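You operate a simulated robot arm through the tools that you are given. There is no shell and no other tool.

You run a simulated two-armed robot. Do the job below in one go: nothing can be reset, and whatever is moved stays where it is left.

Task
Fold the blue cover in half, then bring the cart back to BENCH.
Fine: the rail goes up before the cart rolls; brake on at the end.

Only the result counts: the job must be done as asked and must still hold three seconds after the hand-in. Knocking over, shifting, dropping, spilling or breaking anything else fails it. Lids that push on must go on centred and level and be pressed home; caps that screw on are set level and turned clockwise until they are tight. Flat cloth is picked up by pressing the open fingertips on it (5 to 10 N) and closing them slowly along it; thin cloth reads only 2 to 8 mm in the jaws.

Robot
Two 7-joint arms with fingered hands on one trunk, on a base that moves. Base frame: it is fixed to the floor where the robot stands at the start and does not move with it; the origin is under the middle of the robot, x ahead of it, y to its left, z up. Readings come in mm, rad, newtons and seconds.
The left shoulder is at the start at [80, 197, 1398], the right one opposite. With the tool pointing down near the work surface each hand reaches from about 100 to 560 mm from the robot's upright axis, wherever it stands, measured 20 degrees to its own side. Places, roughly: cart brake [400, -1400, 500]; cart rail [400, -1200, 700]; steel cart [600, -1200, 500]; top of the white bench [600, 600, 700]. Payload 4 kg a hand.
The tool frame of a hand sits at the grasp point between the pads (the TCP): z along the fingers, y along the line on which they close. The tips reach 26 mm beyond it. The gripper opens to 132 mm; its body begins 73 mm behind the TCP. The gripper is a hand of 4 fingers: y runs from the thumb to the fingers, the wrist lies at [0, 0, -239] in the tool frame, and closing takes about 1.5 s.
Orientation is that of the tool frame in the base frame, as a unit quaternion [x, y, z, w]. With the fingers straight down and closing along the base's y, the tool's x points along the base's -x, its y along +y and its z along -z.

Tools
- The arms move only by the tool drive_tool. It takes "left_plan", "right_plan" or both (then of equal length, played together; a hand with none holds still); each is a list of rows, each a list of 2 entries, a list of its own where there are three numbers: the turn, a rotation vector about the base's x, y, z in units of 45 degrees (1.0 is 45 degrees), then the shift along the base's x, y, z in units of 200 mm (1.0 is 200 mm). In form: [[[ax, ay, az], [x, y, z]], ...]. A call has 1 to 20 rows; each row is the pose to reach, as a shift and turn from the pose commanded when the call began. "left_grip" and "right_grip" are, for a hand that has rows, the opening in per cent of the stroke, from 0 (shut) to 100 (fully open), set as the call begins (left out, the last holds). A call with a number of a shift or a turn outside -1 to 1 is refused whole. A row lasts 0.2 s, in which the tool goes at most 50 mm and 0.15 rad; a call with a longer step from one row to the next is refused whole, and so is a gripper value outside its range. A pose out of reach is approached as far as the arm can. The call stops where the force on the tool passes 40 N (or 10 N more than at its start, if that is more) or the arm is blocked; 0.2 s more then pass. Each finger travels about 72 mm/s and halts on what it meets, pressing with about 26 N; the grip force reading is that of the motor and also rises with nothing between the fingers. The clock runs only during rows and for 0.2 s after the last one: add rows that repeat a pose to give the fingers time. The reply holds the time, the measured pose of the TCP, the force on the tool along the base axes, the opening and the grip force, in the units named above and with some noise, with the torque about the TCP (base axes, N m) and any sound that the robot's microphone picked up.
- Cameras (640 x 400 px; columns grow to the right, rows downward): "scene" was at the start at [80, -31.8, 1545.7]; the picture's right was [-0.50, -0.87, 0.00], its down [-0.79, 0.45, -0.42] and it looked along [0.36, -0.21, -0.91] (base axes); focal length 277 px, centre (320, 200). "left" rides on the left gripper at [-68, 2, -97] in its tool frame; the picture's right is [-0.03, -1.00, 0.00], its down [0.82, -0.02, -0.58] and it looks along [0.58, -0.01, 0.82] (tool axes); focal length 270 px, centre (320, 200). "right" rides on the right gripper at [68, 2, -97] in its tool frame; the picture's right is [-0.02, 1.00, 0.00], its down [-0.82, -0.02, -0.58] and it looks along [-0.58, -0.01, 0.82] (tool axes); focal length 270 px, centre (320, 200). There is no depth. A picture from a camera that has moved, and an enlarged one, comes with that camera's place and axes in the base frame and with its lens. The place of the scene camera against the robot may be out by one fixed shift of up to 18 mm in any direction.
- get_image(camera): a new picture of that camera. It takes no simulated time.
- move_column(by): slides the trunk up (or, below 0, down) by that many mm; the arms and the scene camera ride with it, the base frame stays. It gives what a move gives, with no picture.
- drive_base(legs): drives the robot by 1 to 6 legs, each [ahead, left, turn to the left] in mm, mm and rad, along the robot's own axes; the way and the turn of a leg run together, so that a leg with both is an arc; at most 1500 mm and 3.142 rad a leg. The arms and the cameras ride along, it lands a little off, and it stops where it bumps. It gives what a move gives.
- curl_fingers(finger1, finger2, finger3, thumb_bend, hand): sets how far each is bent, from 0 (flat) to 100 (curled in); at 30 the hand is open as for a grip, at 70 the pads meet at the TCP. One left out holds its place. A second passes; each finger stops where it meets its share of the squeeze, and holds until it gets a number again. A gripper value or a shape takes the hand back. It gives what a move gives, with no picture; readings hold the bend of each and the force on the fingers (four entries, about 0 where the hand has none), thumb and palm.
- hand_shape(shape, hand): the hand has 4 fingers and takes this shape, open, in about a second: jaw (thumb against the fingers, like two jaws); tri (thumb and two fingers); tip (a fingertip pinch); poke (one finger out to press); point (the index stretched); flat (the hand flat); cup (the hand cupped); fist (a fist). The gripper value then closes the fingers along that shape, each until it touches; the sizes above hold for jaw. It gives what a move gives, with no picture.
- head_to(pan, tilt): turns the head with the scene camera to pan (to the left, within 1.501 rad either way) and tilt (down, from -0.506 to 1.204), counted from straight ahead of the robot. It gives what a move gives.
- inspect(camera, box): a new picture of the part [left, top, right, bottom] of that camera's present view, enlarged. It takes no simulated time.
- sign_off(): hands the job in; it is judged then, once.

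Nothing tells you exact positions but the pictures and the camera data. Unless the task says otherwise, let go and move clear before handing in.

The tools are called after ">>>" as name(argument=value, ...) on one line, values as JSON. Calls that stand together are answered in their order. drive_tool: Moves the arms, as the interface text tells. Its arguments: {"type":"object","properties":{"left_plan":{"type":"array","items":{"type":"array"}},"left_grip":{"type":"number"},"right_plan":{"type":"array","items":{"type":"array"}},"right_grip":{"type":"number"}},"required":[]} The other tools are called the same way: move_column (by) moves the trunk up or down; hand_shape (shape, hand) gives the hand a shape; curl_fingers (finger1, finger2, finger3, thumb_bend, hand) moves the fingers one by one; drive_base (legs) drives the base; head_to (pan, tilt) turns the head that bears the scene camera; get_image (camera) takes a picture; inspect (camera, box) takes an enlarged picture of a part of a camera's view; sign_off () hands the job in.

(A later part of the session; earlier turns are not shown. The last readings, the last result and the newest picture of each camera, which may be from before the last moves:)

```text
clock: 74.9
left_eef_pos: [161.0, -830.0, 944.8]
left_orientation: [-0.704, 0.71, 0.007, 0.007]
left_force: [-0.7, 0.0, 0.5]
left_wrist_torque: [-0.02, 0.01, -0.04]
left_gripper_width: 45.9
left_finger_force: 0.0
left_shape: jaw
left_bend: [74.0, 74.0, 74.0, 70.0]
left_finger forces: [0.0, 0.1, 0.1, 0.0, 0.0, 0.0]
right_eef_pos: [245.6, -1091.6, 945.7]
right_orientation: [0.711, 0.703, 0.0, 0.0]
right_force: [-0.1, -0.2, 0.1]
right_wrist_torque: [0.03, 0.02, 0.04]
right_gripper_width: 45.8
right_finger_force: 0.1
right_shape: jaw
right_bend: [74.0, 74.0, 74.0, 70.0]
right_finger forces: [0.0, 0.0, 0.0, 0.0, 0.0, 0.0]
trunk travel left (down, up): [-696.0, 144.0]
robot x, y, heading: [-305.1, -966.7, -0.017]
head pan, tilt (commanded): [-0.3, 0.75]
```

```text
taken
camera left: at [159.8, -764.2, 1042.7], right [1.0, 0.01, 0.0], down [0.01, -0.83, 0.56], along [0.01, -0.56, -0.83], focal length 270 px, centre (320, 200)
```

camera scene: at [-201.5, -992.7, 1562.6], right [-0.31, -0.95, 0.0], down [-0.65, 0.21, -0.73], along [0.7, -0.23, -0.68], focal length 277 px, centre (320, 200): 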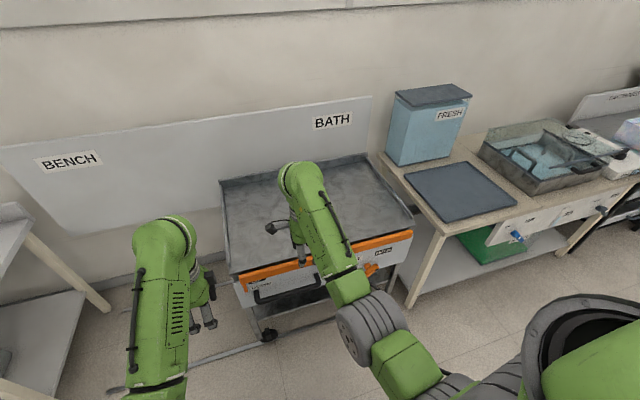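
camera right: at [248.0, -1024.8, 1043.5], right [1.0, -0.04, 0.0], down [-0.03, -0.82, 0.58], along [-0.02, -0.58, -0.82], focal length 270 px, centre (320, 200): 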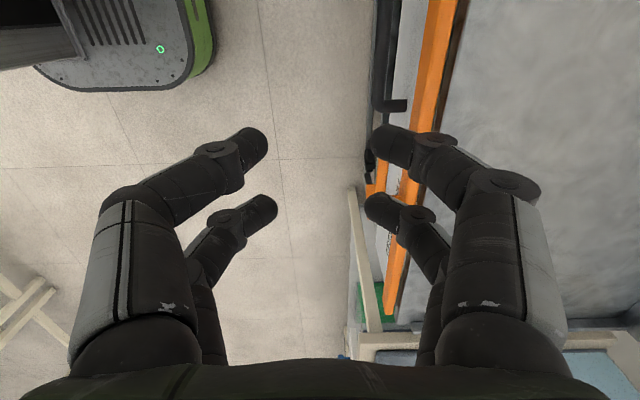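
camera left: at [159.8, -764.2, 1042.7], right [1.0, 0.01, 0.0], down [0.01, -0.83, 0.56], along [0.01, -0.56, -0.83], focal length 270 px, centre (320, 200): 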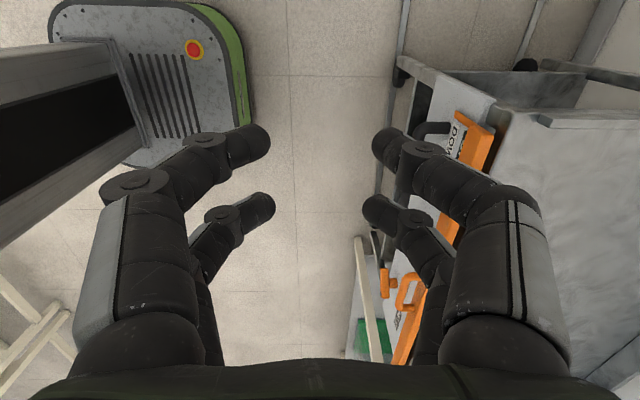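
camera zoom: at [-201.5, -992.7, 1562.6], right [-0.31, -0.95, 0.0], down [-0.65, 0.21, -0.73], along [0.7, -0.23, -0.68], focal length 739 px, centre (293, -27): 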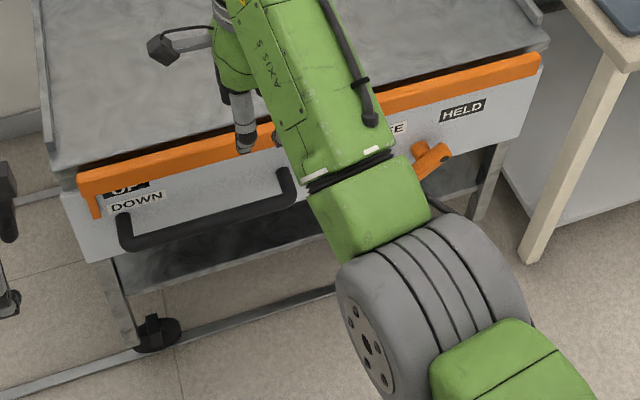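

The cart's front panel has UP/DOWN labels at its left end, FREE/HELD labels with an orange lever at its right end, and a black push handle. I'll centre the robot on the cart so the arms don't block the view.

>>> drive_base(legs=[[0, -240, 0.016]])

>>> head_to(pan=0.0, tilt=0.75)

>>> get_image(camera="scene")

>>> inspect(camera="scene", box=[200, 180, 440, 330])

```text
clock: 76.7
left_eef_pos: [158.6, -1060.7, 945.4]
left_orientation: [0.709, -0.706, -0.007, -0.005]
left_force: [-0.7, 0.5, 0.3]
left_wrist_torque: [-0.05, -0.02, -0.01]
left_gripper_width: 45.7
left_finger_force: 0.1
left_shape: jaw
left_bend: [74.0, 74.0, 74.0, 70.0]
left_finger forces: [0.0, 0.0, 0.0, 0.1, 0.0, 0.1]
right_eef_pos: [246.8, -1321.3, 946.5]
right_orientation: [0.706, 0.708, -0.001, 0.0]
right_force: [-0.7, -0.6, 0.0]
right_wrist_torque: [-0.03, 0.0, -0.01]
right_gripper_width: 45.6
right_finger_force: 0.0
right_shape: jaw
right_bend: [74.0, 74.0, 74.0, 70.0]
right_finger forces: [0.0, 0.0, 0.0, 0.1, 0.0, 0.1]
trunk travel left (down, up): [-696.0, 144.0]
robot x, y, heading: [-308.7, -1198.5, -0.001]
head pan, tilt (commanded): [-0.3, 0.75]
```

```text
clock: 77.5
left_eef_pos: [156.3, -1062.2, 945.1]
left_orientation: [0.708, -0.706, -0.008, -0.006]
left_force: [-0.1, -0.7, -0.5]
left_wrist_torque: [-0.01, 0.02, 0.0]
left_gripper_width: 46.1
left_finger_force: 0.2
left_shape: jaw
left_bend: [74.0, 74.0, 74.0, 70.0]
left_finger forces: [0.1, 0.1, 0.0, 0.0, 0.0, 0.1]
right_eef_pos: [245.9, -1323.3, 946.9]
right_orientation: [0.707, 0.708, 0.001, -0.001]
right_force: [0.7, -0.2, 0.2]
right_wrist_torque: [0.01, 0.02, 0.06]
right_gripper_width: 45.8
right_finger_force: 0.2
right_shape: jaw
right_bend: [74.0, 74.0, 74.0, 70.0]
right_finger forces: [0.0, 0.1, 0.0, 0.0, 0.1, 0.0]
trunk travel left (down, up): [-696.0, 144.0]
robot x, y, heading: [-307.4, -1205.2, 0.005]
head pan, tilt (commanded): [0.0, 0.75]
```

```text
taken
camera scene: at [-198.9, -1206.6, 1562.6], right [0.0, -1.0, 0.0], down [-0.68, 0.0, -0.73], along [0.73, 0.0, -0.68], focal length 277 px, centre (320, 200)
```

scene: 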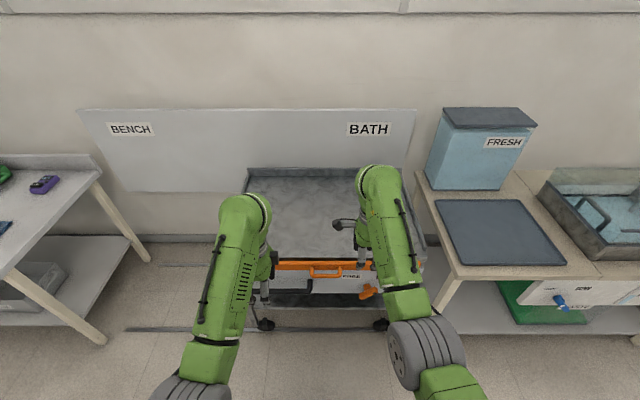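

```text
2.67 times, centred on (320, 255) of scene
camera zoom: at [-198.9, -1206.6, 1562.6], right [0.0, -1.0, 0.0], down [-0.68, 0.0, -0.73], along [0.73, 0.0, -0.68], focal length 739 px, centre (320, 53)
```

zoom: 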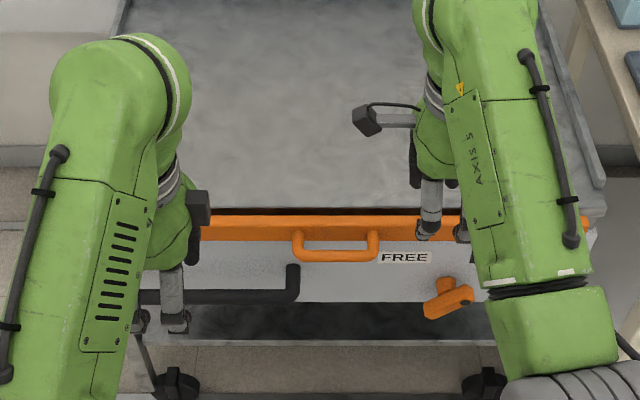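

The rail has an orange loop handle at its middle; FREE is just right of it and HELD is further right, with the brake lever below. I'll pull both hands back and apart for a clear view.

>>> drive_tool(left_plan=[[[0, 0, 0], [-0.12, 0.1, 0]], [[0, 0, 0], [-0.24, 0.2, 0]], [[0, 0, 0], [-0.36, 0.3, 0]], [[0, 0, 0], [-0.48, 0.4, 0]], [[0, 0, 0], [-0.6, 0.5, 0]], [[0, 0, 0], [-0.7, 0.6, 0]], [[0, 0, 0], [-0.7, 0.6, 0]]], right_plan=[[[0, 0, 0], [-0.17, -0.1, 0]], [[0, 0, 0], [-0.34, -0.2, 0]], [[0, 0, 0], [-0.51, -0.3, 0]], [[0, 0, 0], [-0.68, -0.4, 0]], [[0, 0, 0], [-0.85, -0.5, 0]], [[0, 0, 0], [-1.0, -0.6, 0]], [[0, 0, 0], [-1.0, -0.6, 0]]])

>>> get_image(camera="scene")

>>> inspect(camera="scene", box=[200, 180, 440, 330])

```text
clock: 79.3
left_eef_pos: [29.9, -969.3, 956.1]
left_orientation: [-0.668, 0.744, 0.001, 0.016]
left_force: [-0.9, 0.5, 0.9]
left_wrist_torque: [0.01, 0.0, 0.0]
left_gripper_width: 46.0
left_finger_force: 0.1
left_shape: jaw
left_bend: [74.0, 74.0, 74.0, 70.0]
left_finger forces: [0.0, 0.0, 0.0, 0.0, 0.0, 0.0]
right_eef_pos: [51.2, -1437.3, 956.0]
right_orientation: [0.698, 0.716, 0.004, 0.006]
right_force: [-0.2, 0.4, 0.2]
right_wrist_torque: [-0.02, 0.01, 0.03]
right_gripper_width: 45.9
right_finger_force: 0.1
right_shape: jaw
right_bend: [74.0, 74.0, 74.0, 70.0]
right_finger forces: [0.0, 0.1, 0.0, 0.0, 0.1, 0.0]
trunk travel left (down, up): [-696.0, 144.0]
robot x, y, heading: [-312.2, -1207.0, 0.0]
head pan, tilt (commanded): [0.0, 0.75]
stopped in row 7 (left hand): the arm was blocked; the commanded pose is now the measured one
```

```text
taken
camera scene: at [-199.1, -1205.3, 1566.5], right [0.0, -1.0, 0.0], down [-0.68, 0.0, -0.73], along [0.73, 0.0, -0.68], focal length 277 px, centre (320, 200)
```

scene: 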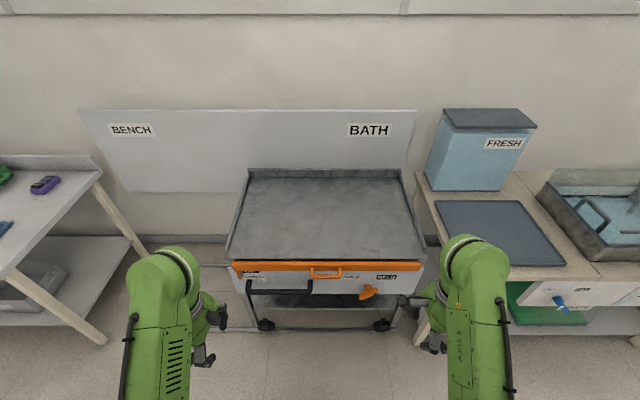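

```text
2.67 times, centred on (320, 255) of scene
camera zoom: at [-199.1, -1205.3, 1566.5], right [0.0, -1.0, 0.0], down [-0.68, 0.0, -0.73], along [0.73, 0.0, -0.68], focal length 739 px, centre (320, 53)
```

zoom: 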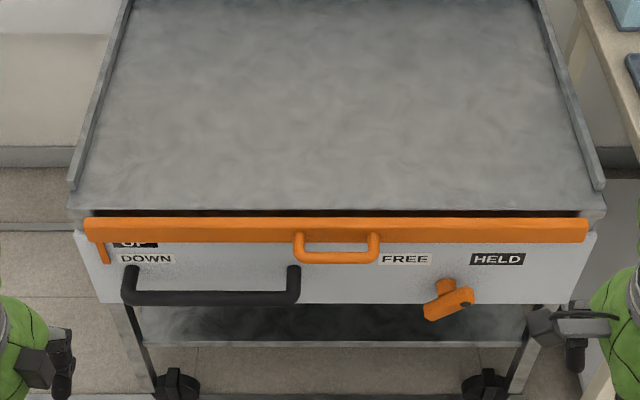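

>>> inspect(camera="scene", box=[335, 262, 407, 307])

>>> inspect(camera="scene", box=[222, 250, 294, 295])

```text
8.89 times, centred on (371, 284) of scene
camera zoom: at [-199.1, -1205.3, 1566.5], right [0.0, -1.0, 0.0], down [-0.68, 0.0, -0.73], along [0.73, 0.0, -0.68], focal length 2464 px, centre (-133, -551)
```

zoom: 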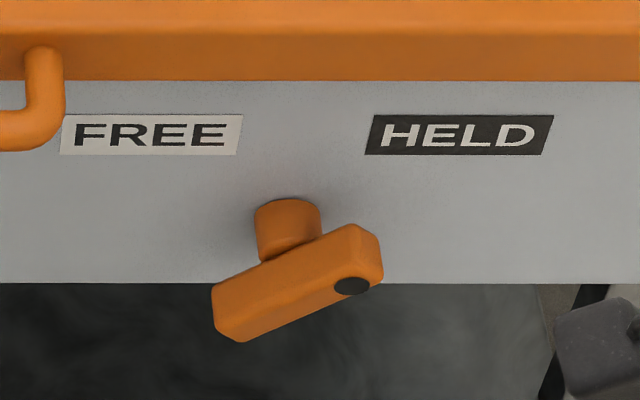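

```text
8.89 times, centred on (258, 272) of scene
camera zoom: at [-199.1, -1205.3, 1566.5], right [0.0, -1.0, 0.0], down [-0.68, 0.0, -0.73], along [0.73, 0.0, -0.68], focal length 2464 px, centre (871, -444)
```

zoom: 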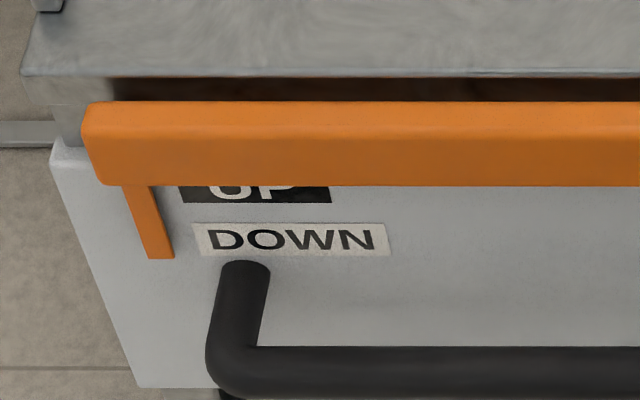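

The picture is clear: the rail's pointer sits at DOWN, and the brake knob's black dot points at HELD. The rail goes up by its loop handle first, then the knob turns left to FREE. I'll swing both hands to point forward.

>>> drive_tool(left_plan=[[[0, -0.14, 0.02], [0.12, -0.07, 0]], [[0, -0.28, 0.04], [0.24, -0.14, 0]], [[0, -0.42, 0.06], [0.36, -0.21, 0]], [[0, -0.56, 0.08], [0.48, -0.28, 0]], [[0, -0.7, 0.1], [0.6, -0.35, 0]], [[0, -0.85, 0.12], [0.72, -0.42, 0]], [[0, -1.0, 0.13], [0.8, -0.5, 0]], [[0, -1.0, 0.13], [0.8, -0.5, 0]]], right_plan=[[[0, -0.14, 0], [0.1, 0.05, 0]], [[0, -0.28, 0], [0.2, 0.1, 0]], [[0, -0.42, 0], [0.3, 0.15, 0]], [[0, -0.56, 0], [0.4, 0.2, 0]], [[0, -0.7, 0], [0.5, 0.25, 0]], [[0, -0.85, 0], [0.6, 0.3, 0]], [[0, -1.0, 0], [0.7, 0.35, 0]], [[0, -1.0, 0], [0.7, 0.35, 0]]])

>>> get_image(camera="scene")

```text
clock: 81.1
left_eef_pos: [188.4, -1068.1, 950.4]
left_orientation: [0.655, -0.646, 0.254, -0.297]
left_force: [-1.1, -0.5, -0.4]
left_wrist_torque: [-0.01, -0.02, 0.01]
left_gripper_width: 45.9
left_finger_force: 0.0
left_shape: jaw
left_bend: [74.0, 74.0, 74.0, 70.0]
left_finger forces: [0.1, 0.0, 0.0, 0.1, 0.0, 0.0]
right_eef_pos: [191.2, -1368.9, 952.3]
right_orientation: [0.645, 0.658, 0.272, 0.278]
right_force: [-0.6, 0.5, -0.5]
right_wrist_torque: [0.02, -0.02, -0.03]
right_gripper_width: 46.1
right_finger_force: 0.1
right_shape: jaw
right_bend: [74.0, 74.0, 74.0, 70.0]
right_finger forces: [0.1, 0.1, 0.0, 0.1, 0.0, 0.0]
trunk travel left (down, up): [-696.0, 144.0]
robot x, y, heading: [-309.7, -1206.7, 0.003]
head pan, tilt (commanded): [0.0, 0.75]
```

```text
taken
camera scene: at [-198.9, -1205.3, 1562.6], right [0.0, -1.0, 0.0], down [-0.68, 0.0, -0.73], along [0.73, 0.0, -0.68], focal length 277 px, centre (320, 200)
```

scene: 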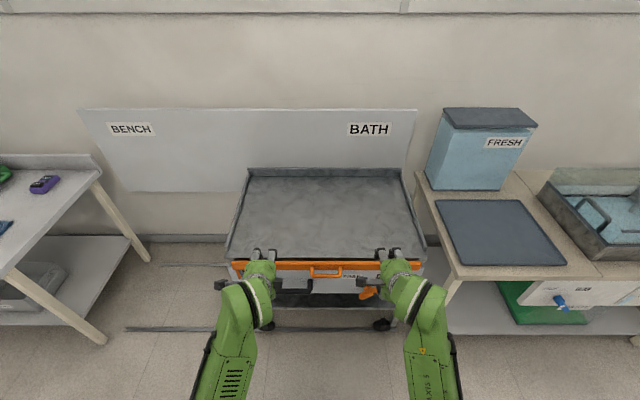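

>>> drive_tool(left_plan=[[[-0.006, -0.14, -0.01], [0, 0, 0]], [[-0.012, -0.28, -0.02], [0, 0, 0]], [[-0.018, -0.42, -0.03], [0, 0, 0]], [[-0.025, -0.56, -0.04], [0, 0, 0]], [[-0.031, -0.7, -0.05], [0, 0, 0]], [[-0.038, -0.84, -0.06], [0, 0, 0]], [[-0.044, -0.979, -0.068], [0, 0, 0]], [[-0.044, -0.979, -0.068], [0, 0, 0]]], right_plan=[[[0.003, -0.14, 0], [0, 0, 0]], [[0.007, -0.28, 0], [0, 0, 0]], [[0.01, -0.42, 0], [0, 0, 0]], [[0.014, -0.56, 0], [0, 0, 0]], [[0.018, -0.7, 0], [0, 0, 0]], [[0.021, -0.84, -0.005], [0, 0, 0]], [[0.025, -0.982, -0.009], [0, 0, 0]], [[0.025, -0.982, -0.009], [0, 0, 0]]])

>>> get_image(camera="scene")

>>> get_image(camera="left")

>>> get_image(camera="right")

```text
clock: 82.9
left_eef_pos: [187.4, -1069.2, 950.1]
left_orientation: [-0.5, 0.5, -0.5, 0.5]
left_force: [0.5, 1.5, 0.3]
left_wrist_torque: [0.01, 0.0, -0.04]
left_gripper_width: 46.2
left_finger_force: 0.0
left_shape: jaw
left_bend: [74.0, 74.0, 74.0, 70.0]
left_finger forces: [0.1, 0.1, 0.0, 0.0, 0.1, 0.1]
right_eef_pos: [220.6, -1390.4, 1020.4]
right_orientation: [0.506, 0.549, 0.449, 0.491]
right_force: [0.0, 0.3, -0.4]
right_wrist_torque: [-0.02, -0.01, -0.01]
right_gripper_width: 46.0
right_finger_force: 0.1
right_shape: jaw
right_bend: [74.0, 74.0, 74.0, 70.0]
right_finger forces: [0.1, 0.0, 0.1, 0.1, 0.1, 0.2]
right hand out of reach, approached as far as the arm can: row 4, 5, 6, 7, 8
trunk travel left (down, up): [-696.0, 144.0]
robot x, y, heading: [-309.4, -1204.2, 0.001]
head pan, tilt (commanded): [0.0, 0.75]
```

```text
taken
camera scene: at [-199.9, -1205.4, 1562.7], right [0.0, -1.0, 0.0], down [-0.68, 0.0, -0.73], along [0.73, 0.0, -0.68], focal length 277 px, centre (320, 200)
```

scene: 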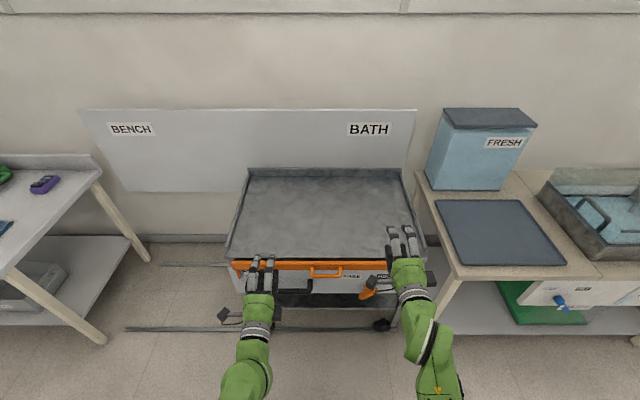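

```text
taken
camera left: at [91.0, -1000.3, 949.2], right [0.0, 0.02, 1.0], down [-0.58, -0.82, 0.02], along [0.82, -0.58, 0.01], focal length 270 px, centre (320, 200)
```

left: 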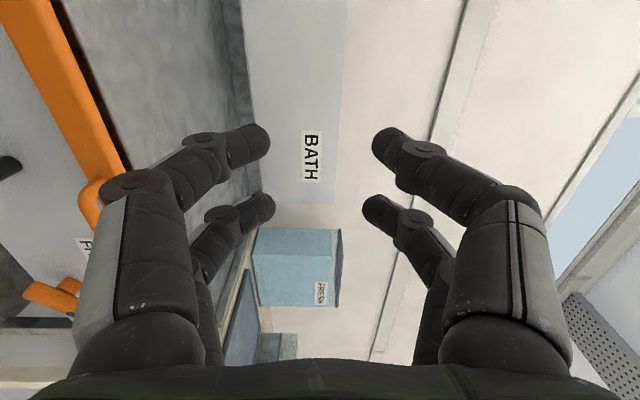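

```text
taken
camera right: at [124.0, -1322.0, 1028.3], right [0.12, 0.06, 0.99], down [-0.57, -0.81, 0.12], along [0.81, -0.58, -0.06], focal length 270 px, centre (320, 200)
```

right: 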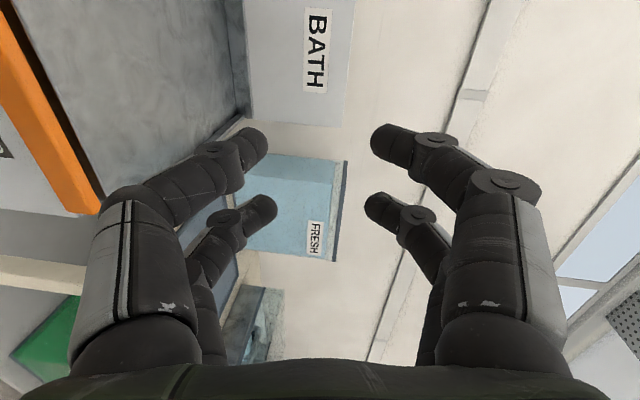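

The left hand now points straight forward. I'll lower the trunk 250 mm so it's level with the rail's loop handle, and measure with the wrist camera.

>>> move_column(by=-250)

>>> get_image(camera="left")

>>> get_image(camera="right")

>>> head_to(pan=0.0, tilt=0.75)

>>> get_image(camera="scene")

```text
clock: 85.5
left_eef_pos: [189.1, -1067.2, 701.0]
left_orientation: [-0.5, 0.5, -0.5, 0.5]
left_force: [-0.2, 0.9, 0.8]
left_wrist_torque: [-0.01, 0.0, -0.02]
left_gripper_width: 46.0
left_finger_force: 0.2
left_shape: jaw
left_bend: [74.0, 74.0, 74.0, 70.0]
left_finger forces: [0.1, 0.0, 0.0, 0.1, 0.1, 0.1]
right_eef_pos: [220.3, -1390.1, 771.5]
right_orientation: [0.507, 0.55, 0.448, 0.49]
right_force: [0.2, 0.4, 0.4]
right_wrist_torque: [0.01, 0.02, 0.0]
right_gripper_width: 46.0
right_finger_force: 0.1
right_shape: jaw
right_bend: [74.0, 74.0, 74.0, 70.0]
right_finger forces: [0.0, 0.1, 0.0, 0.1, 0.0, 0.1]
trunk travel left (down, up): [-446.0, 394.0]
robot x, y, heading: [-310.4, -1206.3, 0.006]
head pan, tilt (commanded): [0.0, 0.75]
```

```text
taken
camera left: at [91.5, -1000.1, 699.1], right [0.0, 0.02, 1.0], down [-0.58, -0.82, 0.02], along [0.82, -0.58, 0.01], focal length 270 px, centre (320, 200)
```

left: 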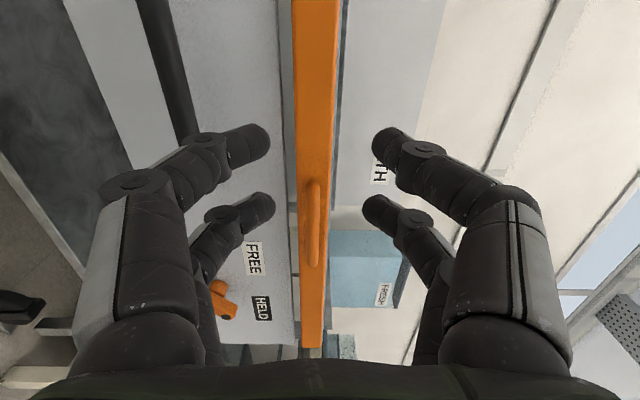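

```text
taken
camera right: at [124.4, -1321.9, 777.9], right [0.12, 0.06, 0.99], down [-0.57, -0.81, 0.12], along [0.81, -0.58, -0.06], focal length 270 px, centre (320, 200)
```

right: 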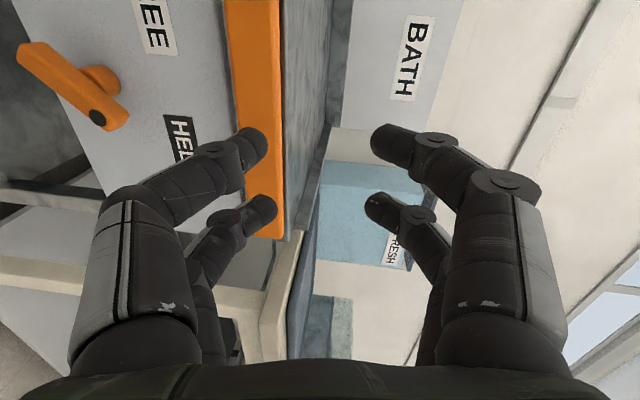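

```text
clock: 86.1
left_eef_pos: [188.7, -1068.3, 701.4]
left_orientation: [0.501, -0.501, 0.499, -0.499]
left_force: [0.1, -0.6, -0.3]
left_wrist_torque: [0.0, 0.0, -0.05]
left_gripper_width: 46.1
left_finger_force: 0.0
left_shape: jaw
left_bend: [74.0, 74.0, 74.0, 70.0]
left_finger forces: [0.1, 0.1, 0.0, 0.0, 0.0, 0.0]
right_eef_pos: [221.3, -1390.5, 770.4]
right_orientation: [0.506, 0.549, 0.449, 0.491]
right_force: [0.0, 0.8, -0.1]
right_wrist_torque: [-0.02, 0.0, -0.02]
right_gripper_width: 46.3
right_finger_force: 0.1
right_shape: jaw
right_bend: [74.0, 74.0, 74.0, 70.0]
right_finger forces: [0.0, 0.1, 0.1, 0.0, 0.0, 0.0]
trunk travel left (down, up): [-446.0, 394.0]
robot x, y, heading: [-308.0, -1203.8, 0.003]
head pan, tilt (commanded): [0.0, 0.75]
```

```text
taken
camera scene: at [-199.0, -1205.3, 1312.6], right [0.0, -1.0, 0.0], down [-0.68, 0.0, -0.73], along [0.73, 0.0, -0.68], focal length 277 px, centre (320, 200)
```

scene: 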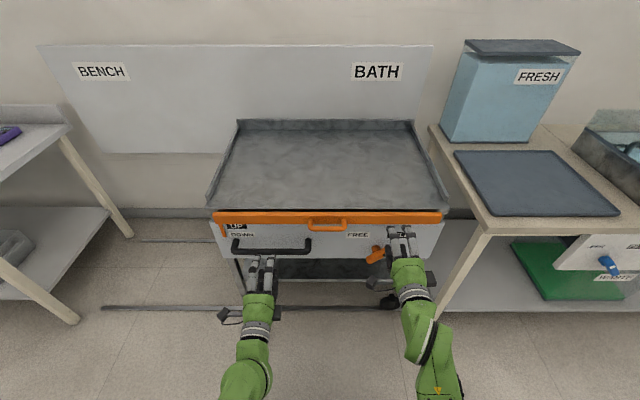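

The rail face is at about x=381 and z=697, and the loop handle's bar is at roughly x=345 with its centre near y=-1229. I'll move the left hand in line with the loop and look again for an accurate fix.

>>> drive_tool(left_plan=[[[0, 0, 0], [0.02, -0.12, 0]], [[0, 0, 0], [0.05, -0.25, 0]], [[0, 0, 0], [0.08, -0.38, 0]], [[0, 0, 0], [0.11, -0.52, 0]], [[0, 0, 0], [0.14, -0.65, 0]], [[0, 0, 0], [0.15, -0.78, -0.02]], [[0, 0, 0], [0.15, -0.78, -0.02]]], left_grip=45)

>>> get_image(camera="left")

>>> inspect(camera="scene", box=[230, 190, 410, 302])

```text
clock: 87.7
left_eef_pos: [219.0, -1224.1, 698.0]
left_orientation: [0.5, -0.5, 0.501, -0.5]
left_force: [0.0, -0.3, -0.5]
left_wrist_torque: [-0.02, -0.05, -0.01]
left_gripper_width: 58.9
left_finger_force: 0.0
left_shape: jaw
left_bend: [73.0, 73.0, 73.0, 70.0]
left_finger forces: [0.1, 0.0, 0.0, 0.0, 0.0, 0.0]
right_eef_pos: [220.7, -1389.8, 770.4]
right_orientation: [0.506, 0.549, 0.449, 0.49]
right_force: [-0.7, 1.1, -0.6]
right_wrist_torque: [-0.02, -0.02, 0.0]
right_gripper_width: 46.2
right_finger_force: 0.1
right_shape: jaw
right_bend: [74.0, 74.0, 74.0, 70.0]
right_finger forces: [0.0, 0.0, 0.0, 0.0, 0.0, 0.0]
trunk travel left (down, up): [-446.0, 394.0]
robot x, y, heading: [-308.7, -1203.1, 0.002]
head pan, tilt (commanded): [0.0, 0.75]
```

```text
taken
camera left: at [121.5, -1155.4, 694.7], right [0.0, 0.03, 1.0], down [-0.58, -0.82, 0.02], along [0.82, -0.58, 0.01], focal length 270 px, centre (320, 200)
```

left: 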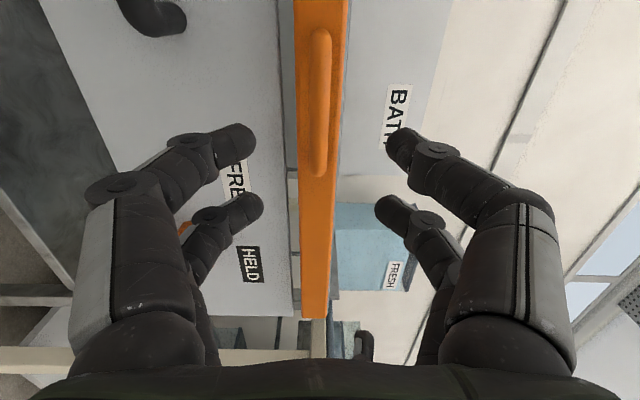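

```text
3.56 times, centred on (320, 246) of scene
camera zoom: at [-199.2, -1205.0, 1312.6], right [0.0, -1.0, 0.0], down [-0.68, 0.0, -0.73], along [0.73, 0.0, -0.68], focal length 986 px, centre (320, 36)
```

zoom: 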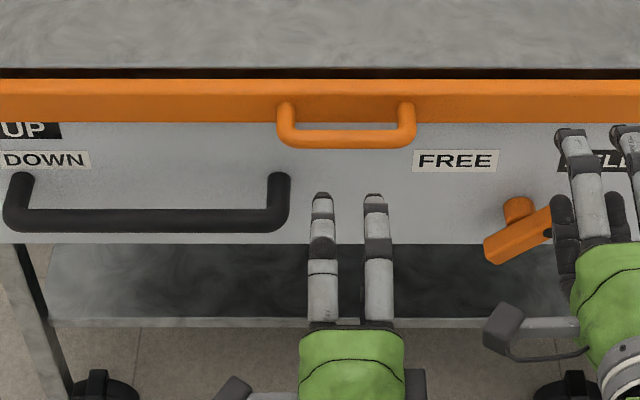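

The loop's bar is at about x=338, y=-1227, z=696. I'll move straight in around the bar with open fingers.

>>> drive_tool(left_plan=[[[0, 0, 0], [0.12, -0.01, -0.005]], [[0, 0, 0], [0.24, -0.015, -0.01]], [[0, 0, 0], [0.36, -0.015, -0.01]], [[0, 0, 0], [0.46, -0.015, -0.01]], [[0, 0, 0], [0.53, -0.015, -0.01]], [[0, 0, 0], [0.53, -0.015, -0.01]]])

>>> get_image(camera="left")

>>> inspect(camera="scene", box=[260, 190, 404, 280])

```text
clock: 89.1
left_eef_pos: [325.2, -1227.3, 694.5]
left_orientation: [0.5, -0.5, 0.5, -0.5]
left_force: [0.5, 0.4, 0.4]
left_wrist_torque: [-0.01, 0.01, 0.02]
left_gripper_width: 58.6
left_finger_force: 0.1
left_shape: jaw
left_bend: [73.0, 73.0, 73.0, 70.0]
left_finger forces: [0.0, 0.0, 0.1, 0.0, 0.1, 0.0]
right_eef_pos: [220.3, -1390.0, 771.2]
right_orientation: [0.507, 0.55, 0.447, 0.491]
right_force: [-0.2, 0.4, -0.7]
right_wrist_torque: [0.01, 0.0, 0.0]
right_gripper_width: 46.1
right_finger_force: 0.0
right_shape: jaw
right_bend: [74.0, 74.0, 74.0, 70.0]
right_finger forces: [0.1, 0.0, 0.0, 0.1, 0.1, 0.1]
trunk travel left (down, up): [-446.0, 394.0]
robot x, y, heading: [-308.3, -1204.8, 0.001]
head pan, tilt (commanded): [0.0, 0.75]
```

```text
taken
camera left: at [227.9, -1159.3, 693.0], right [0.0, 0.02, 1.0], down [-0.58, -0.82, 0.02], along [0.82, -0.58, 0.01], focal length 270 px, centre (320, 200)
```

left: 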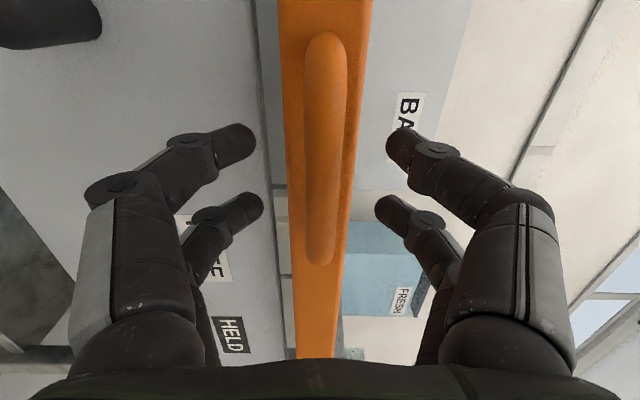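

```text
4.44 times, centred on (332, 235) of scene
camera zoom: at [-199.1, -1205.3, 1312.6], right [0.0, -1.0, 0.0], down [-0.68, 0.0, -0.73], along [0.73, 0.0, -0.68], focal length 1232 px, centre (267, 44)
```

zoom: 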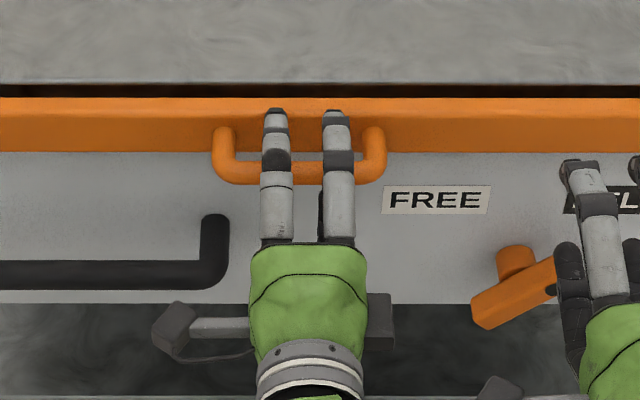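

The fingers straddle the loop. I'll go in another 8 mm and close on the bar.

>>> drive_tool(left_plan=[[[0, 0, 0], [0.02, 0.015, 0]], [[0, 0, 0], [0.04, 0.02, 0]], [[0, 0, 0], [0.04, 0.02, 0]]])

>>> drive_tool(left_plan=[[[0, 0, 0], [0, 0, 0]], [[0, 0, 0], [0, 0, 0]], [[0, 0, 0], [0, 0, 0]], [[0, 0, 0], [0, 0, 0]], [[0, 0, 0], [0, 0, 0]], [[0, 0, 0], [0, 0, 0]]], left_grip=0)

>>> get_image(camera="left")

```text
clock: 89.9
left_eef_pos: [332.4, -1222.3, 694.3]
left_orientation: [-0.5, 0.5, -0.5, 0.5]
left_force: [-0.3, 1.2, 0.0]
left_wrist_torque: [-0.03, -0.02, 0.01]
left_gripper_width: 58.7
left_finger_force: 0.1
left_shape: jaw
left_bend: [73.0, 73.0, 73.0, 70.0]
left_finger forces: [0.0, 0.1, 0.1, 0.1, 0.0, 0.0]
right_eef_pos: [220.4, -1390.6, 771.9]
right_orientation: [0.507, 0.549, 0.448, 0.49]
right_force: [-0.5, 0.0, 0.1]
right_wrist_torque: [0.04, 0.01, 0.0]
right_gripper_width: 46.3
right_finger_force: 0.1
right_shape: jaw
right_bend: [74.0, 74.0, 74.0, 70.0]
right_finger forces: [0.0, 0.0, 0.1, 0.0, 0.1, 0.0]
trunk travel left (down, up): [-446.0, 394.0]
robot x, y, heading: [-310.8, -1206.3, 0.001]
head pan, tilt (commanded): [0.0, 0.75]
```

```text
clock: 91.3
left_eef_pos: [332.7, -1223.1, 695.5]
left_orientation: [-0.5, 0.499, -0.5, 0.501]
left_force: [1.3, -0.6, 0.4]
left_wrist_torque: [-0.02, 0.0, -0.01]
left_gripper_width: 0.0
left_finger_force: 25.9
left_shape: jaw
left_bend: [64.0, 63.0, 63.0, 70.0]
left_finger forces: [0.1, 0.1, 0.1, 0.0, 0.1, 0.1]
right_eef_pos: [221.5, -1389.6, 770.5]
right_orientation: [0.506, 0.549, 0.449, 0.491]
right_force: [0.2, -0.3, -0.4]
right_wrist_torque: [0.03, 0.0, -0.04]
right_gripper_width: 46.3
right_finger_force: 0.1
right_shape: jaw
right_bend: [74.0, 74.0, 74.0, 70.0]
right_finger forces: [0.1, 0.1, 0.1, 0.0, 0.0, 0.0]
trunk travel left (down, up): [-446.0, 394.0]
robot x, y, heading: [-307.2, -1205.8, 0.004]
head pan, tilt (commanded): [0.0, 0.75]
```

```text
taken
camera left: at [236.0, -1155.2, 693.0], right [0.0, 0.02, 1.0], down [-0.58, -0.82, 0.02], along [0.82, -0.58, 0.01], focal length 270 px, centre (320, 200)
```

left: 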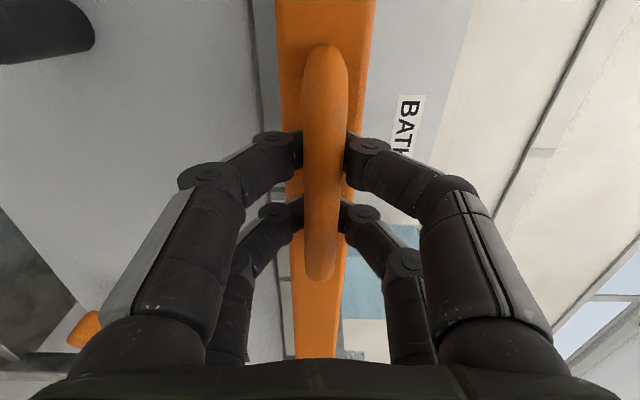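

The fingertips closed behind the bar, so the hand hooks around the loop securely. Now I'll lift the rail slowly.

>>> drive_tool(left_plan=[[[0, 0, 0], [0, 0, 0.03]], [[0, 0, 0], [0, 0, 0.06]], [[0, 0, 0], [0, 0, 0.09]], [[0, 0, 0], [0, 0, 0.12]], [[0, 0, 0], [0, 0, 0.15]], [[0, 0, 0], [0, 0, 0.15]]])

>>> get_image(camera="scene")

>>> inspect(camera="scene", box=[200, 180, 440, 330])

```text
clock: 92.7
left_eef_pos: [333.5, -1223.1, 724.7]
left_orientation: [0.501, -0.5, 0.5, -0.499]
left_force: [3.5, 0.8, -2.0]
left_wrist_torque: [-0.05, 0.0, 0.0]
left_gripper_width: 0.0
left_finger_force: 25.7
left_shape: jaw
left_bend: [64.0, 63.0, 63.0, 70.0]
left_finger forces: [0.1, 0.0, 0.0, 0.1, 0.0, 0.0]
right_eef_pos: [221.4, -1390.3, 770.5]
right_orientation: [0.508, 0.55, 0.447, 0.49]
right_force: [0.4, 0.0, 0.1]
right_wrist_torque: [-0.03, 0.02, -0.02]
right_gripper_width: 46.4
right_finger_force: 0.0
right_shape: jaw
right_bend: [74.0, 74.0, 74.0, 70.0]
right_finger forces: [0.1, 0.0, 0.1, 0.0, 0.0, 0.0]
trunk travel left (down, up): [-446.0, 394.0]
robot x, y, heading: [-308.9, -1205.7, 0.001]
head pan, tilt (commanded): [0.0, 0.75]
```

```text
taken
camera scene: at [-198.0, -1205.3, 1312.5], right [0.0, -1.0, 0.0], down [-0.68, 0.0, -0.73], along [0.73, 0.0, -0.68], focal length 277 px, centre (320, 200)
```

scene: 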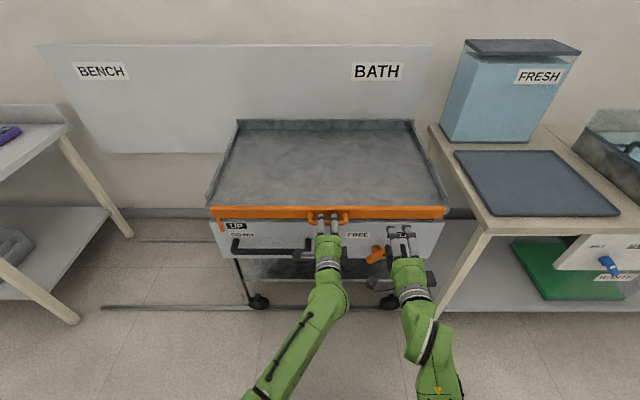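

```text
2.67 times, centred on (320, 255) of scene
camera zoom: at [-198.0, -1205.3, 1312.5], right [0.0, -1.0, 0.0], down [-0.68, 0.0, -0.73], along [0.73, 0.0, -0.68], focal length 739 px, centre (320, 53)
```

zoom: 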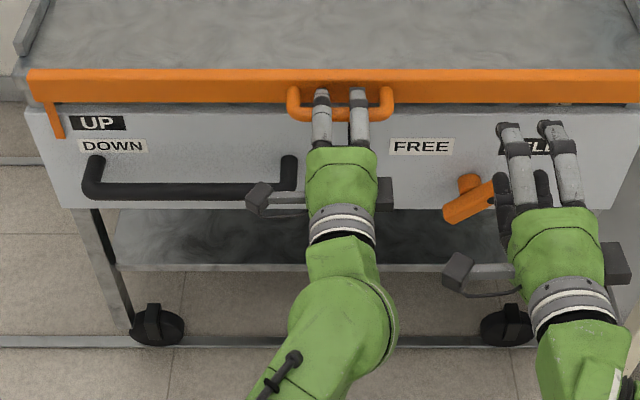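

The rail is rising freely; the pointer has left DOWN. I'll keep lifting.

>>> drive_tool(left_plan=[[[0, 0, 0], [0, 0, 0.03]], [[0, 0, 0], [0, 0, 0.06]], [[0, 0, 0], [0, 0, 0.09]], [[0, 0, 0], [0, 0, 0.12]], [[0, 0, 0], [0, 0, 0.15]], [[0, 0, 0], [0, 0, 0.15]]])

>>> inspect(camera="scene", box=[200, 180, 440, 330])

```text
clock: 94.1
left_eef_pos: [334.6, -1223.2, 753.3]
left_orientation: [-0.501, 0.501, -0.499, 0.499]
left_force: [2.7, -0.5, -11.6]
left_wrist_torque: [-0.11, 0.03, -0.03]
left_gripper_width: 0.2
left_finger_force: 25.6
left_shape: jaw
left_bend: [64.0, 63.0, 63.0, 70.0]
left_finger forces: [0.1, 0.0, 0.0, 0.1, 0.0, 0.1]
right_eef_pos: [222.9, -1389.1, 769.8]
right_orientation: [0.507, 0.55, 0.448, 0.49]
right_force: [-0.4, 0.0, 0.4]
right_wrist_torque: [-0.01, 0.01, 0.02]
right_gripper_width: 46.0
right_finger_force: 0.0
right_shape: jaw
right_bend: [74.0, 74.0, 74.0, 70.0]
right_finger forces: [0.1, 0.0, 0.0, 0.1, 0.1, 0.0]
trunk travel left (down, up): [-446.0, 394.0]
robot x, y, heading: [-311.3, -1203.1, 0.0]
head pan, tilt (commanded): [0.0, 0.75]
```

```text
2.67 times, centred on (320, 255) of scene
camera zoom: at [-196.6, -1205.5, 1312.2], right [0.0, -1.0, 0.0], down [-0.68, 0.0, -0.73], along [0.73, 0.0, -0.68], focal length 739 px, centre (320, 53)
```

zoom: 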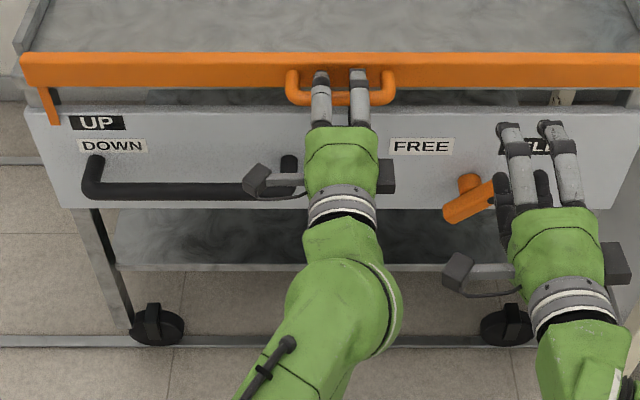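

The pointer is now at UP and there is 12 N of resistance. I'll push slightly more to check that it's at its stop or latch.

>>> drive_tool(left_plan=[[[0, 0, 0], [0, 0, 0.01]], [[0, 0, 0], [0, 0, 0.02]], [[0, 0, 0], [0, 0, 0.03]], [[0, 0, 0], [0, 0, 0.03]]])

>>> inspect(camera="scene", box=[200, 180, 344, 270])

```text
clock: 95.1
left_eef_pos: [335.3, -1222.2, 756.7]
left_orientation: [-0.502, 0.502, -0.497, 0.499]
left_force: [0.6, 0.3, -24.4]
left_wrist_torque: [-0.1, 0.06, -0.01]
left_gripper_width: 0.0
left_finger_force: 25.4
left_shape: jaw
left_bend: [64.0, 63.0, 63.0, 70.0]
left_finger forces: [5.3, 4.2, 0.0, 0.0, 0.1, 0.1]
right_eef_pos: [223.0, -1390.8, 769.0]
right_orientation: [0.508, 0.55, 0.447, 0.49]
right_force: [-0.3, 0.0, 0.1]
right_wrist_torque: [-0.02, -0.02, 0.01]
right_gripper_width: 46.3
right_finger_force: 0.0
right_shape: jaw
right_bend: [74.0, 74.0, 74.0, 70.0]
right_finger forces: [0.0, 0.1, 0.0, 0.0, 0.0, 0.0]
trunk travel left (down, up): [-446.0, 394.0]
robot x, y, heading: [-306.2, -1207.7, 0.009]
head pan, tilt (commanded): [0.0, 0.75]
```

```text
4.44 times, centred on (272, 225) of scene
camera zoom: at [-194.9, -1205.4, 1312.0], right [0.0, -1.0, 0.0], down [-0.68, 0.0, -0.73], along [0.73, 0.0, -0.68], focal length 1232 px, centre (533, 89)
```

zoom: 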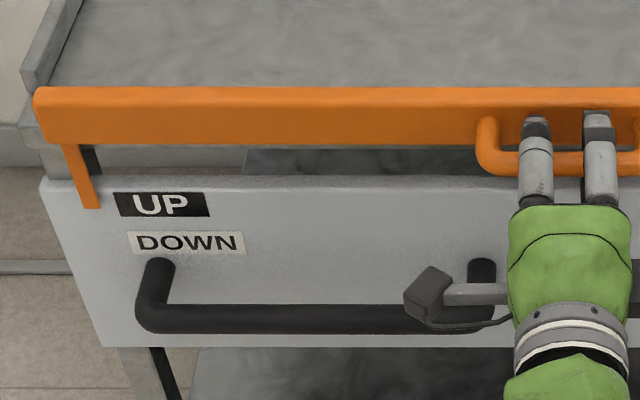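

The rail is at its upper stop, with the pointer at UP. I'll ease down a little to see whether it stays up by itself.

>>> drive_tool(left_plan=[[[0, 0, 0], [0, 0, -0.02]], [[0, 0, 0], [0, 0, -0.05]], [[0, 0, 0], [0, 0, -0.08]], [[0, 0, 0], [0, 0, -0.08]]])

>>> inspect(camera="scene", box=[200, 180, 344, 270])

>>> get_image(camera="left")

```text
clock: 96.1
left_eef_pos: [333.1, -1222.7, 747.3]
left_orientation: [-0.499, 0.498, -0.501, 0.502]
left_force: [0.2, -0.4, 0.4]
left_wrist_torque: [-0.02, -0.04, -0.02]
left_gripper_width: 0.0
left_finger_force: 26.1
left_shape: jaw
left_bend: [64.0, 63.0, 63.0, 70.0]
left_finger forces: [0.0, 0.0, 0.0, 0.1, 0.0, 0.0]
right_eef_pos: [220.6, -1389.4, 770.9]
right_orientation: [0.507, 0.55, 0.448, 0.49]
right_force: [0.0, -0.3, 0.1]
right_wrist_torque: [-0.01, 0.01, -0.01]
right_gripper_width: 46.1
right_finger_force: 0.0
right_shape: jaw
right_bend: [74.0, 74.0, 74.0, 70.0]
right_finger forces: [0.0, 0.0, 0.1, 0.0, 0.1, 0.1]
trunk travel left (down, up): [-446.0, 394.0]
robot x, y, heading: [-311.7, -1201.8, 0.003]
head pan, tilt (commanded): [0.0, 0.75]
```

```text
4.44 times, centred on (272, 225) of scene
camera zoom: at [-199.0, -1205.4, 1312.7], right [0.0, -1.0, 0.0], down [-0.68, 0.0, -0.73], along [0.73, 0.0, -0.68], focal length 1232 px, centre (533, 89)
```

zoom: 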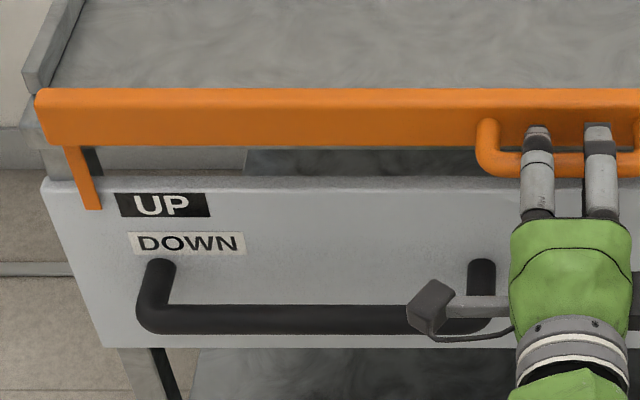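

```text
taken
camera left: at [235.9, -1155.9, 744.9], right [0.0, 0.03, 1.0], down [-0.58, -0.82, 0.02], along [0.82, -0.58, 0.02], focal length 270 px, centre (320, 200)
```

left: 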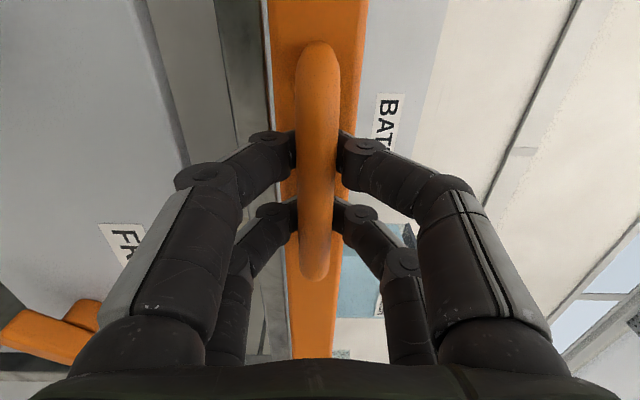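

The rail holds itself up at UP. I'll open the hand, back out of the loop, and then go for the brake knob with the right hand.

>>> drive_tool(left_plan=[[[0, 0, 0], [0, 0, 0]], [[0, 0, 0], [0, 0, 0]], [[0, 0, 0], [0, 0, 0]], [[0, 0, 0], [0, 0, 0]], [[0, 0, 0], [0, 0, 0]]], left_grip=45)

>>> get_image(camera="left")

```text
clock: 97.3
left_eef_pos: [333.1, -1222.3, 745.3]
left_orientation: [0.501, -0.5, 0.499, -0.5]
left_force: [0.0, 0.2, 0.7]
left_wrist_torque: [0.03, 0.0, 0.01]
left_gripper_width: 58.7
left_finger_force: 0.2
left_shape: jaw
left_bend: [73.0, 73.0, 73.0, 70.0]
left_finger forces: [0.0, 0.0, 0.0, 0.1, 0.1, 0.1]
right_eef_pos: [221.4, -1389.1, 771.0]
right_orientation: [0.507, 0.55, 0.447, 0.49]
right_force: [-0.2, -0.4, 0.2]
right_wrist_torque: [0.01, 0.01, 0.0]
right_gripper_width: 46.3
right_finger_force: 0.0
right_shape: jaw
right_bend: [74.0, 74.0, 74.0, 70.0]
right_finger forces: [0.0, 0.0, 0.0, 0.1, 0.0, 0.0]
trunk travel left (down, up): [-446.0, 394.0]
robot x, y, heading: [-311.9, -1203.3, 0.002]
head pan, tilt (commanded): [0.0, 0.75]
```

```text
taken
camera left: at [235.6, -1155.4, 743.1], right [0.0, 0.02, 1.0], down [-0.58, -0.82, 0.02], along [0.82, -0.58, 0.01], focal length 270 px, centre (320, 200)
```

left: 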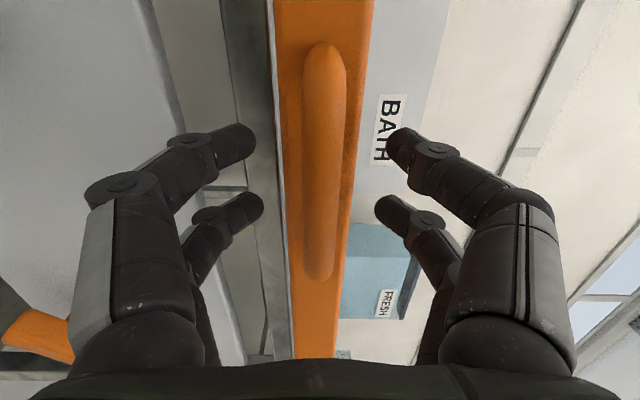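

>>> drive_tool(left_plan=[[[0, 0, 0], [-0.15, 0, 0]], [[0, 0, 0], [-0.3, 0, 0]], [[0, 0, 0], [-0.45, 0, 0]], [[0, 0, 0], [-0.6, 0.05, 0]], [[0, 0, 0], [-0.6, 0.2, 0]], [[0, 0, 0], [-0.6, 0.4, 0]], [[0, 0, 0], [-0.6, 0.6, 0]], [[0, 0, 0], [-0.6, 0.6, 0]]])

>>> move_column(by=-250)

>>> get_image(camera="scene")

>>> get_image(camera="right")

```text
clock: 99.1
left_eef_pos: [214.2, -1103.7, 744.5]
left_orientation: [-0.5, 0.5, -0.5, 0.5]
left_force: [0.4, 0.0, 0.0]
left_wrist_torque: [-0.04, 0.04, 0.03]
left_gripper_width: 59.0
left_finger_force: 0.1
left_shape: jaw
left_bend: [73.0, 73.0, 73.0, 70.0]
left_finger forces: [0.1, 0.1, 0.0, 0.0, 0.0, 0.0]
right_eef_pos: [221.8, -1390.2, 770.6]
right_orientation: [0.507, 0.55, 0.447, 0.491]
right_force: [0.6, 0.5, 0.5]
right_wrist_torque: [0.0, -0.01, 0.01]
right_gripper_width: 46.5
right_finger_force: 0.0
right_shape: jaw
right_bend: [74.0, 74.0, 74.0, 70.0]
right_finger forces: [0.0, 0.1, 0.1, 0.0, 0.0, 0.0]
trunk travel left (down, up): [-446.0, 394.0]
robot x, y, heading: [-306.7, -1201.1, 0.004]
head pan, tilt (commanded): [0.0, 0.75]
```

```text
clock: 101.7
left_eef_pos: [213.4, -1104.0, 495.2]
left_orientation: [-0.5, 0.501, -0.499, 0.5]
left_force: [0.2, 0.6, 0.2]
left_wrist_torque: [0.03, 0.01, 0.03]
left_gripper_width: 59.0
left_finger_force: 0.0
left_shape: jaw
left_bend: [73.0, 73.0, 73.0, 70.0]
left_finger forces: [0.0, 0.1, 0.0, 0.0, 0.0, 0.0]
right_eef_pos: [221.8, -1390.9, 521.7]
right_orientation: [0.507, 0.549, 0.448, 0.491]
right_force: [-0.1, 0.2, 0.8]
right_wrist_torque: [0.0, -0.02, 0.0]
right_gripper_width: 45.9
right_finger_force: 0.1
right_shape: jaw
right_bend: [74.0, 74.0, 74.0, 70.0]
right_finger forces: [0.1, 0.0, 0.0, 0.1, 0.0, 0.0]
trunk travel left (down, up): [-196.0, 644.0]
robot x, y, heading: [-310.9, -1203.3, -0.001]
head pan, tilt (commanded): [0.0, 0.75]
```

```text
taken
camera scene: at [-199.1, -1205.3, 1062.6], right [0.0, -1.0, 0.0], down [-0.68, 0.0, -0.73], along [0.73, 0.0, -0.68], focal length 277 px, centre (320, 200)
```

scene: 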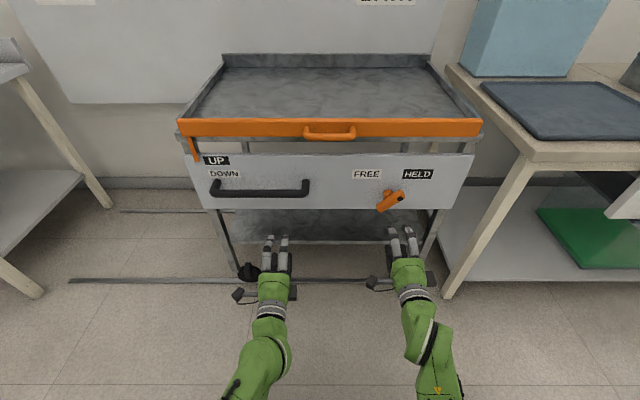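

```text
taken
camera right: at [124.5, -1321.9, 527.9], right [0.12, 0.06, 0.99], down [-0.57, -0.81, 0.12], along [0.81, -0.58, -0.06], focal length 270 px, centre (320, 200)
```

right: 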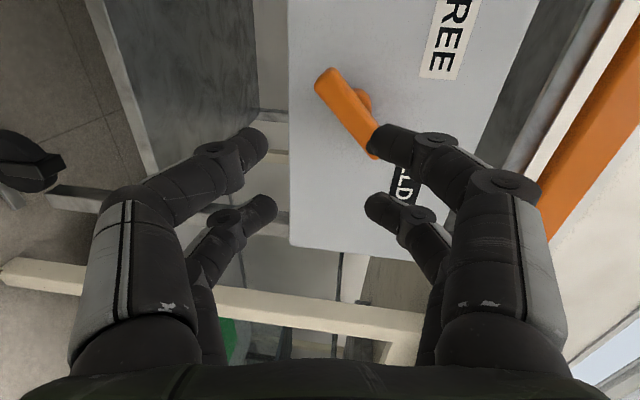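

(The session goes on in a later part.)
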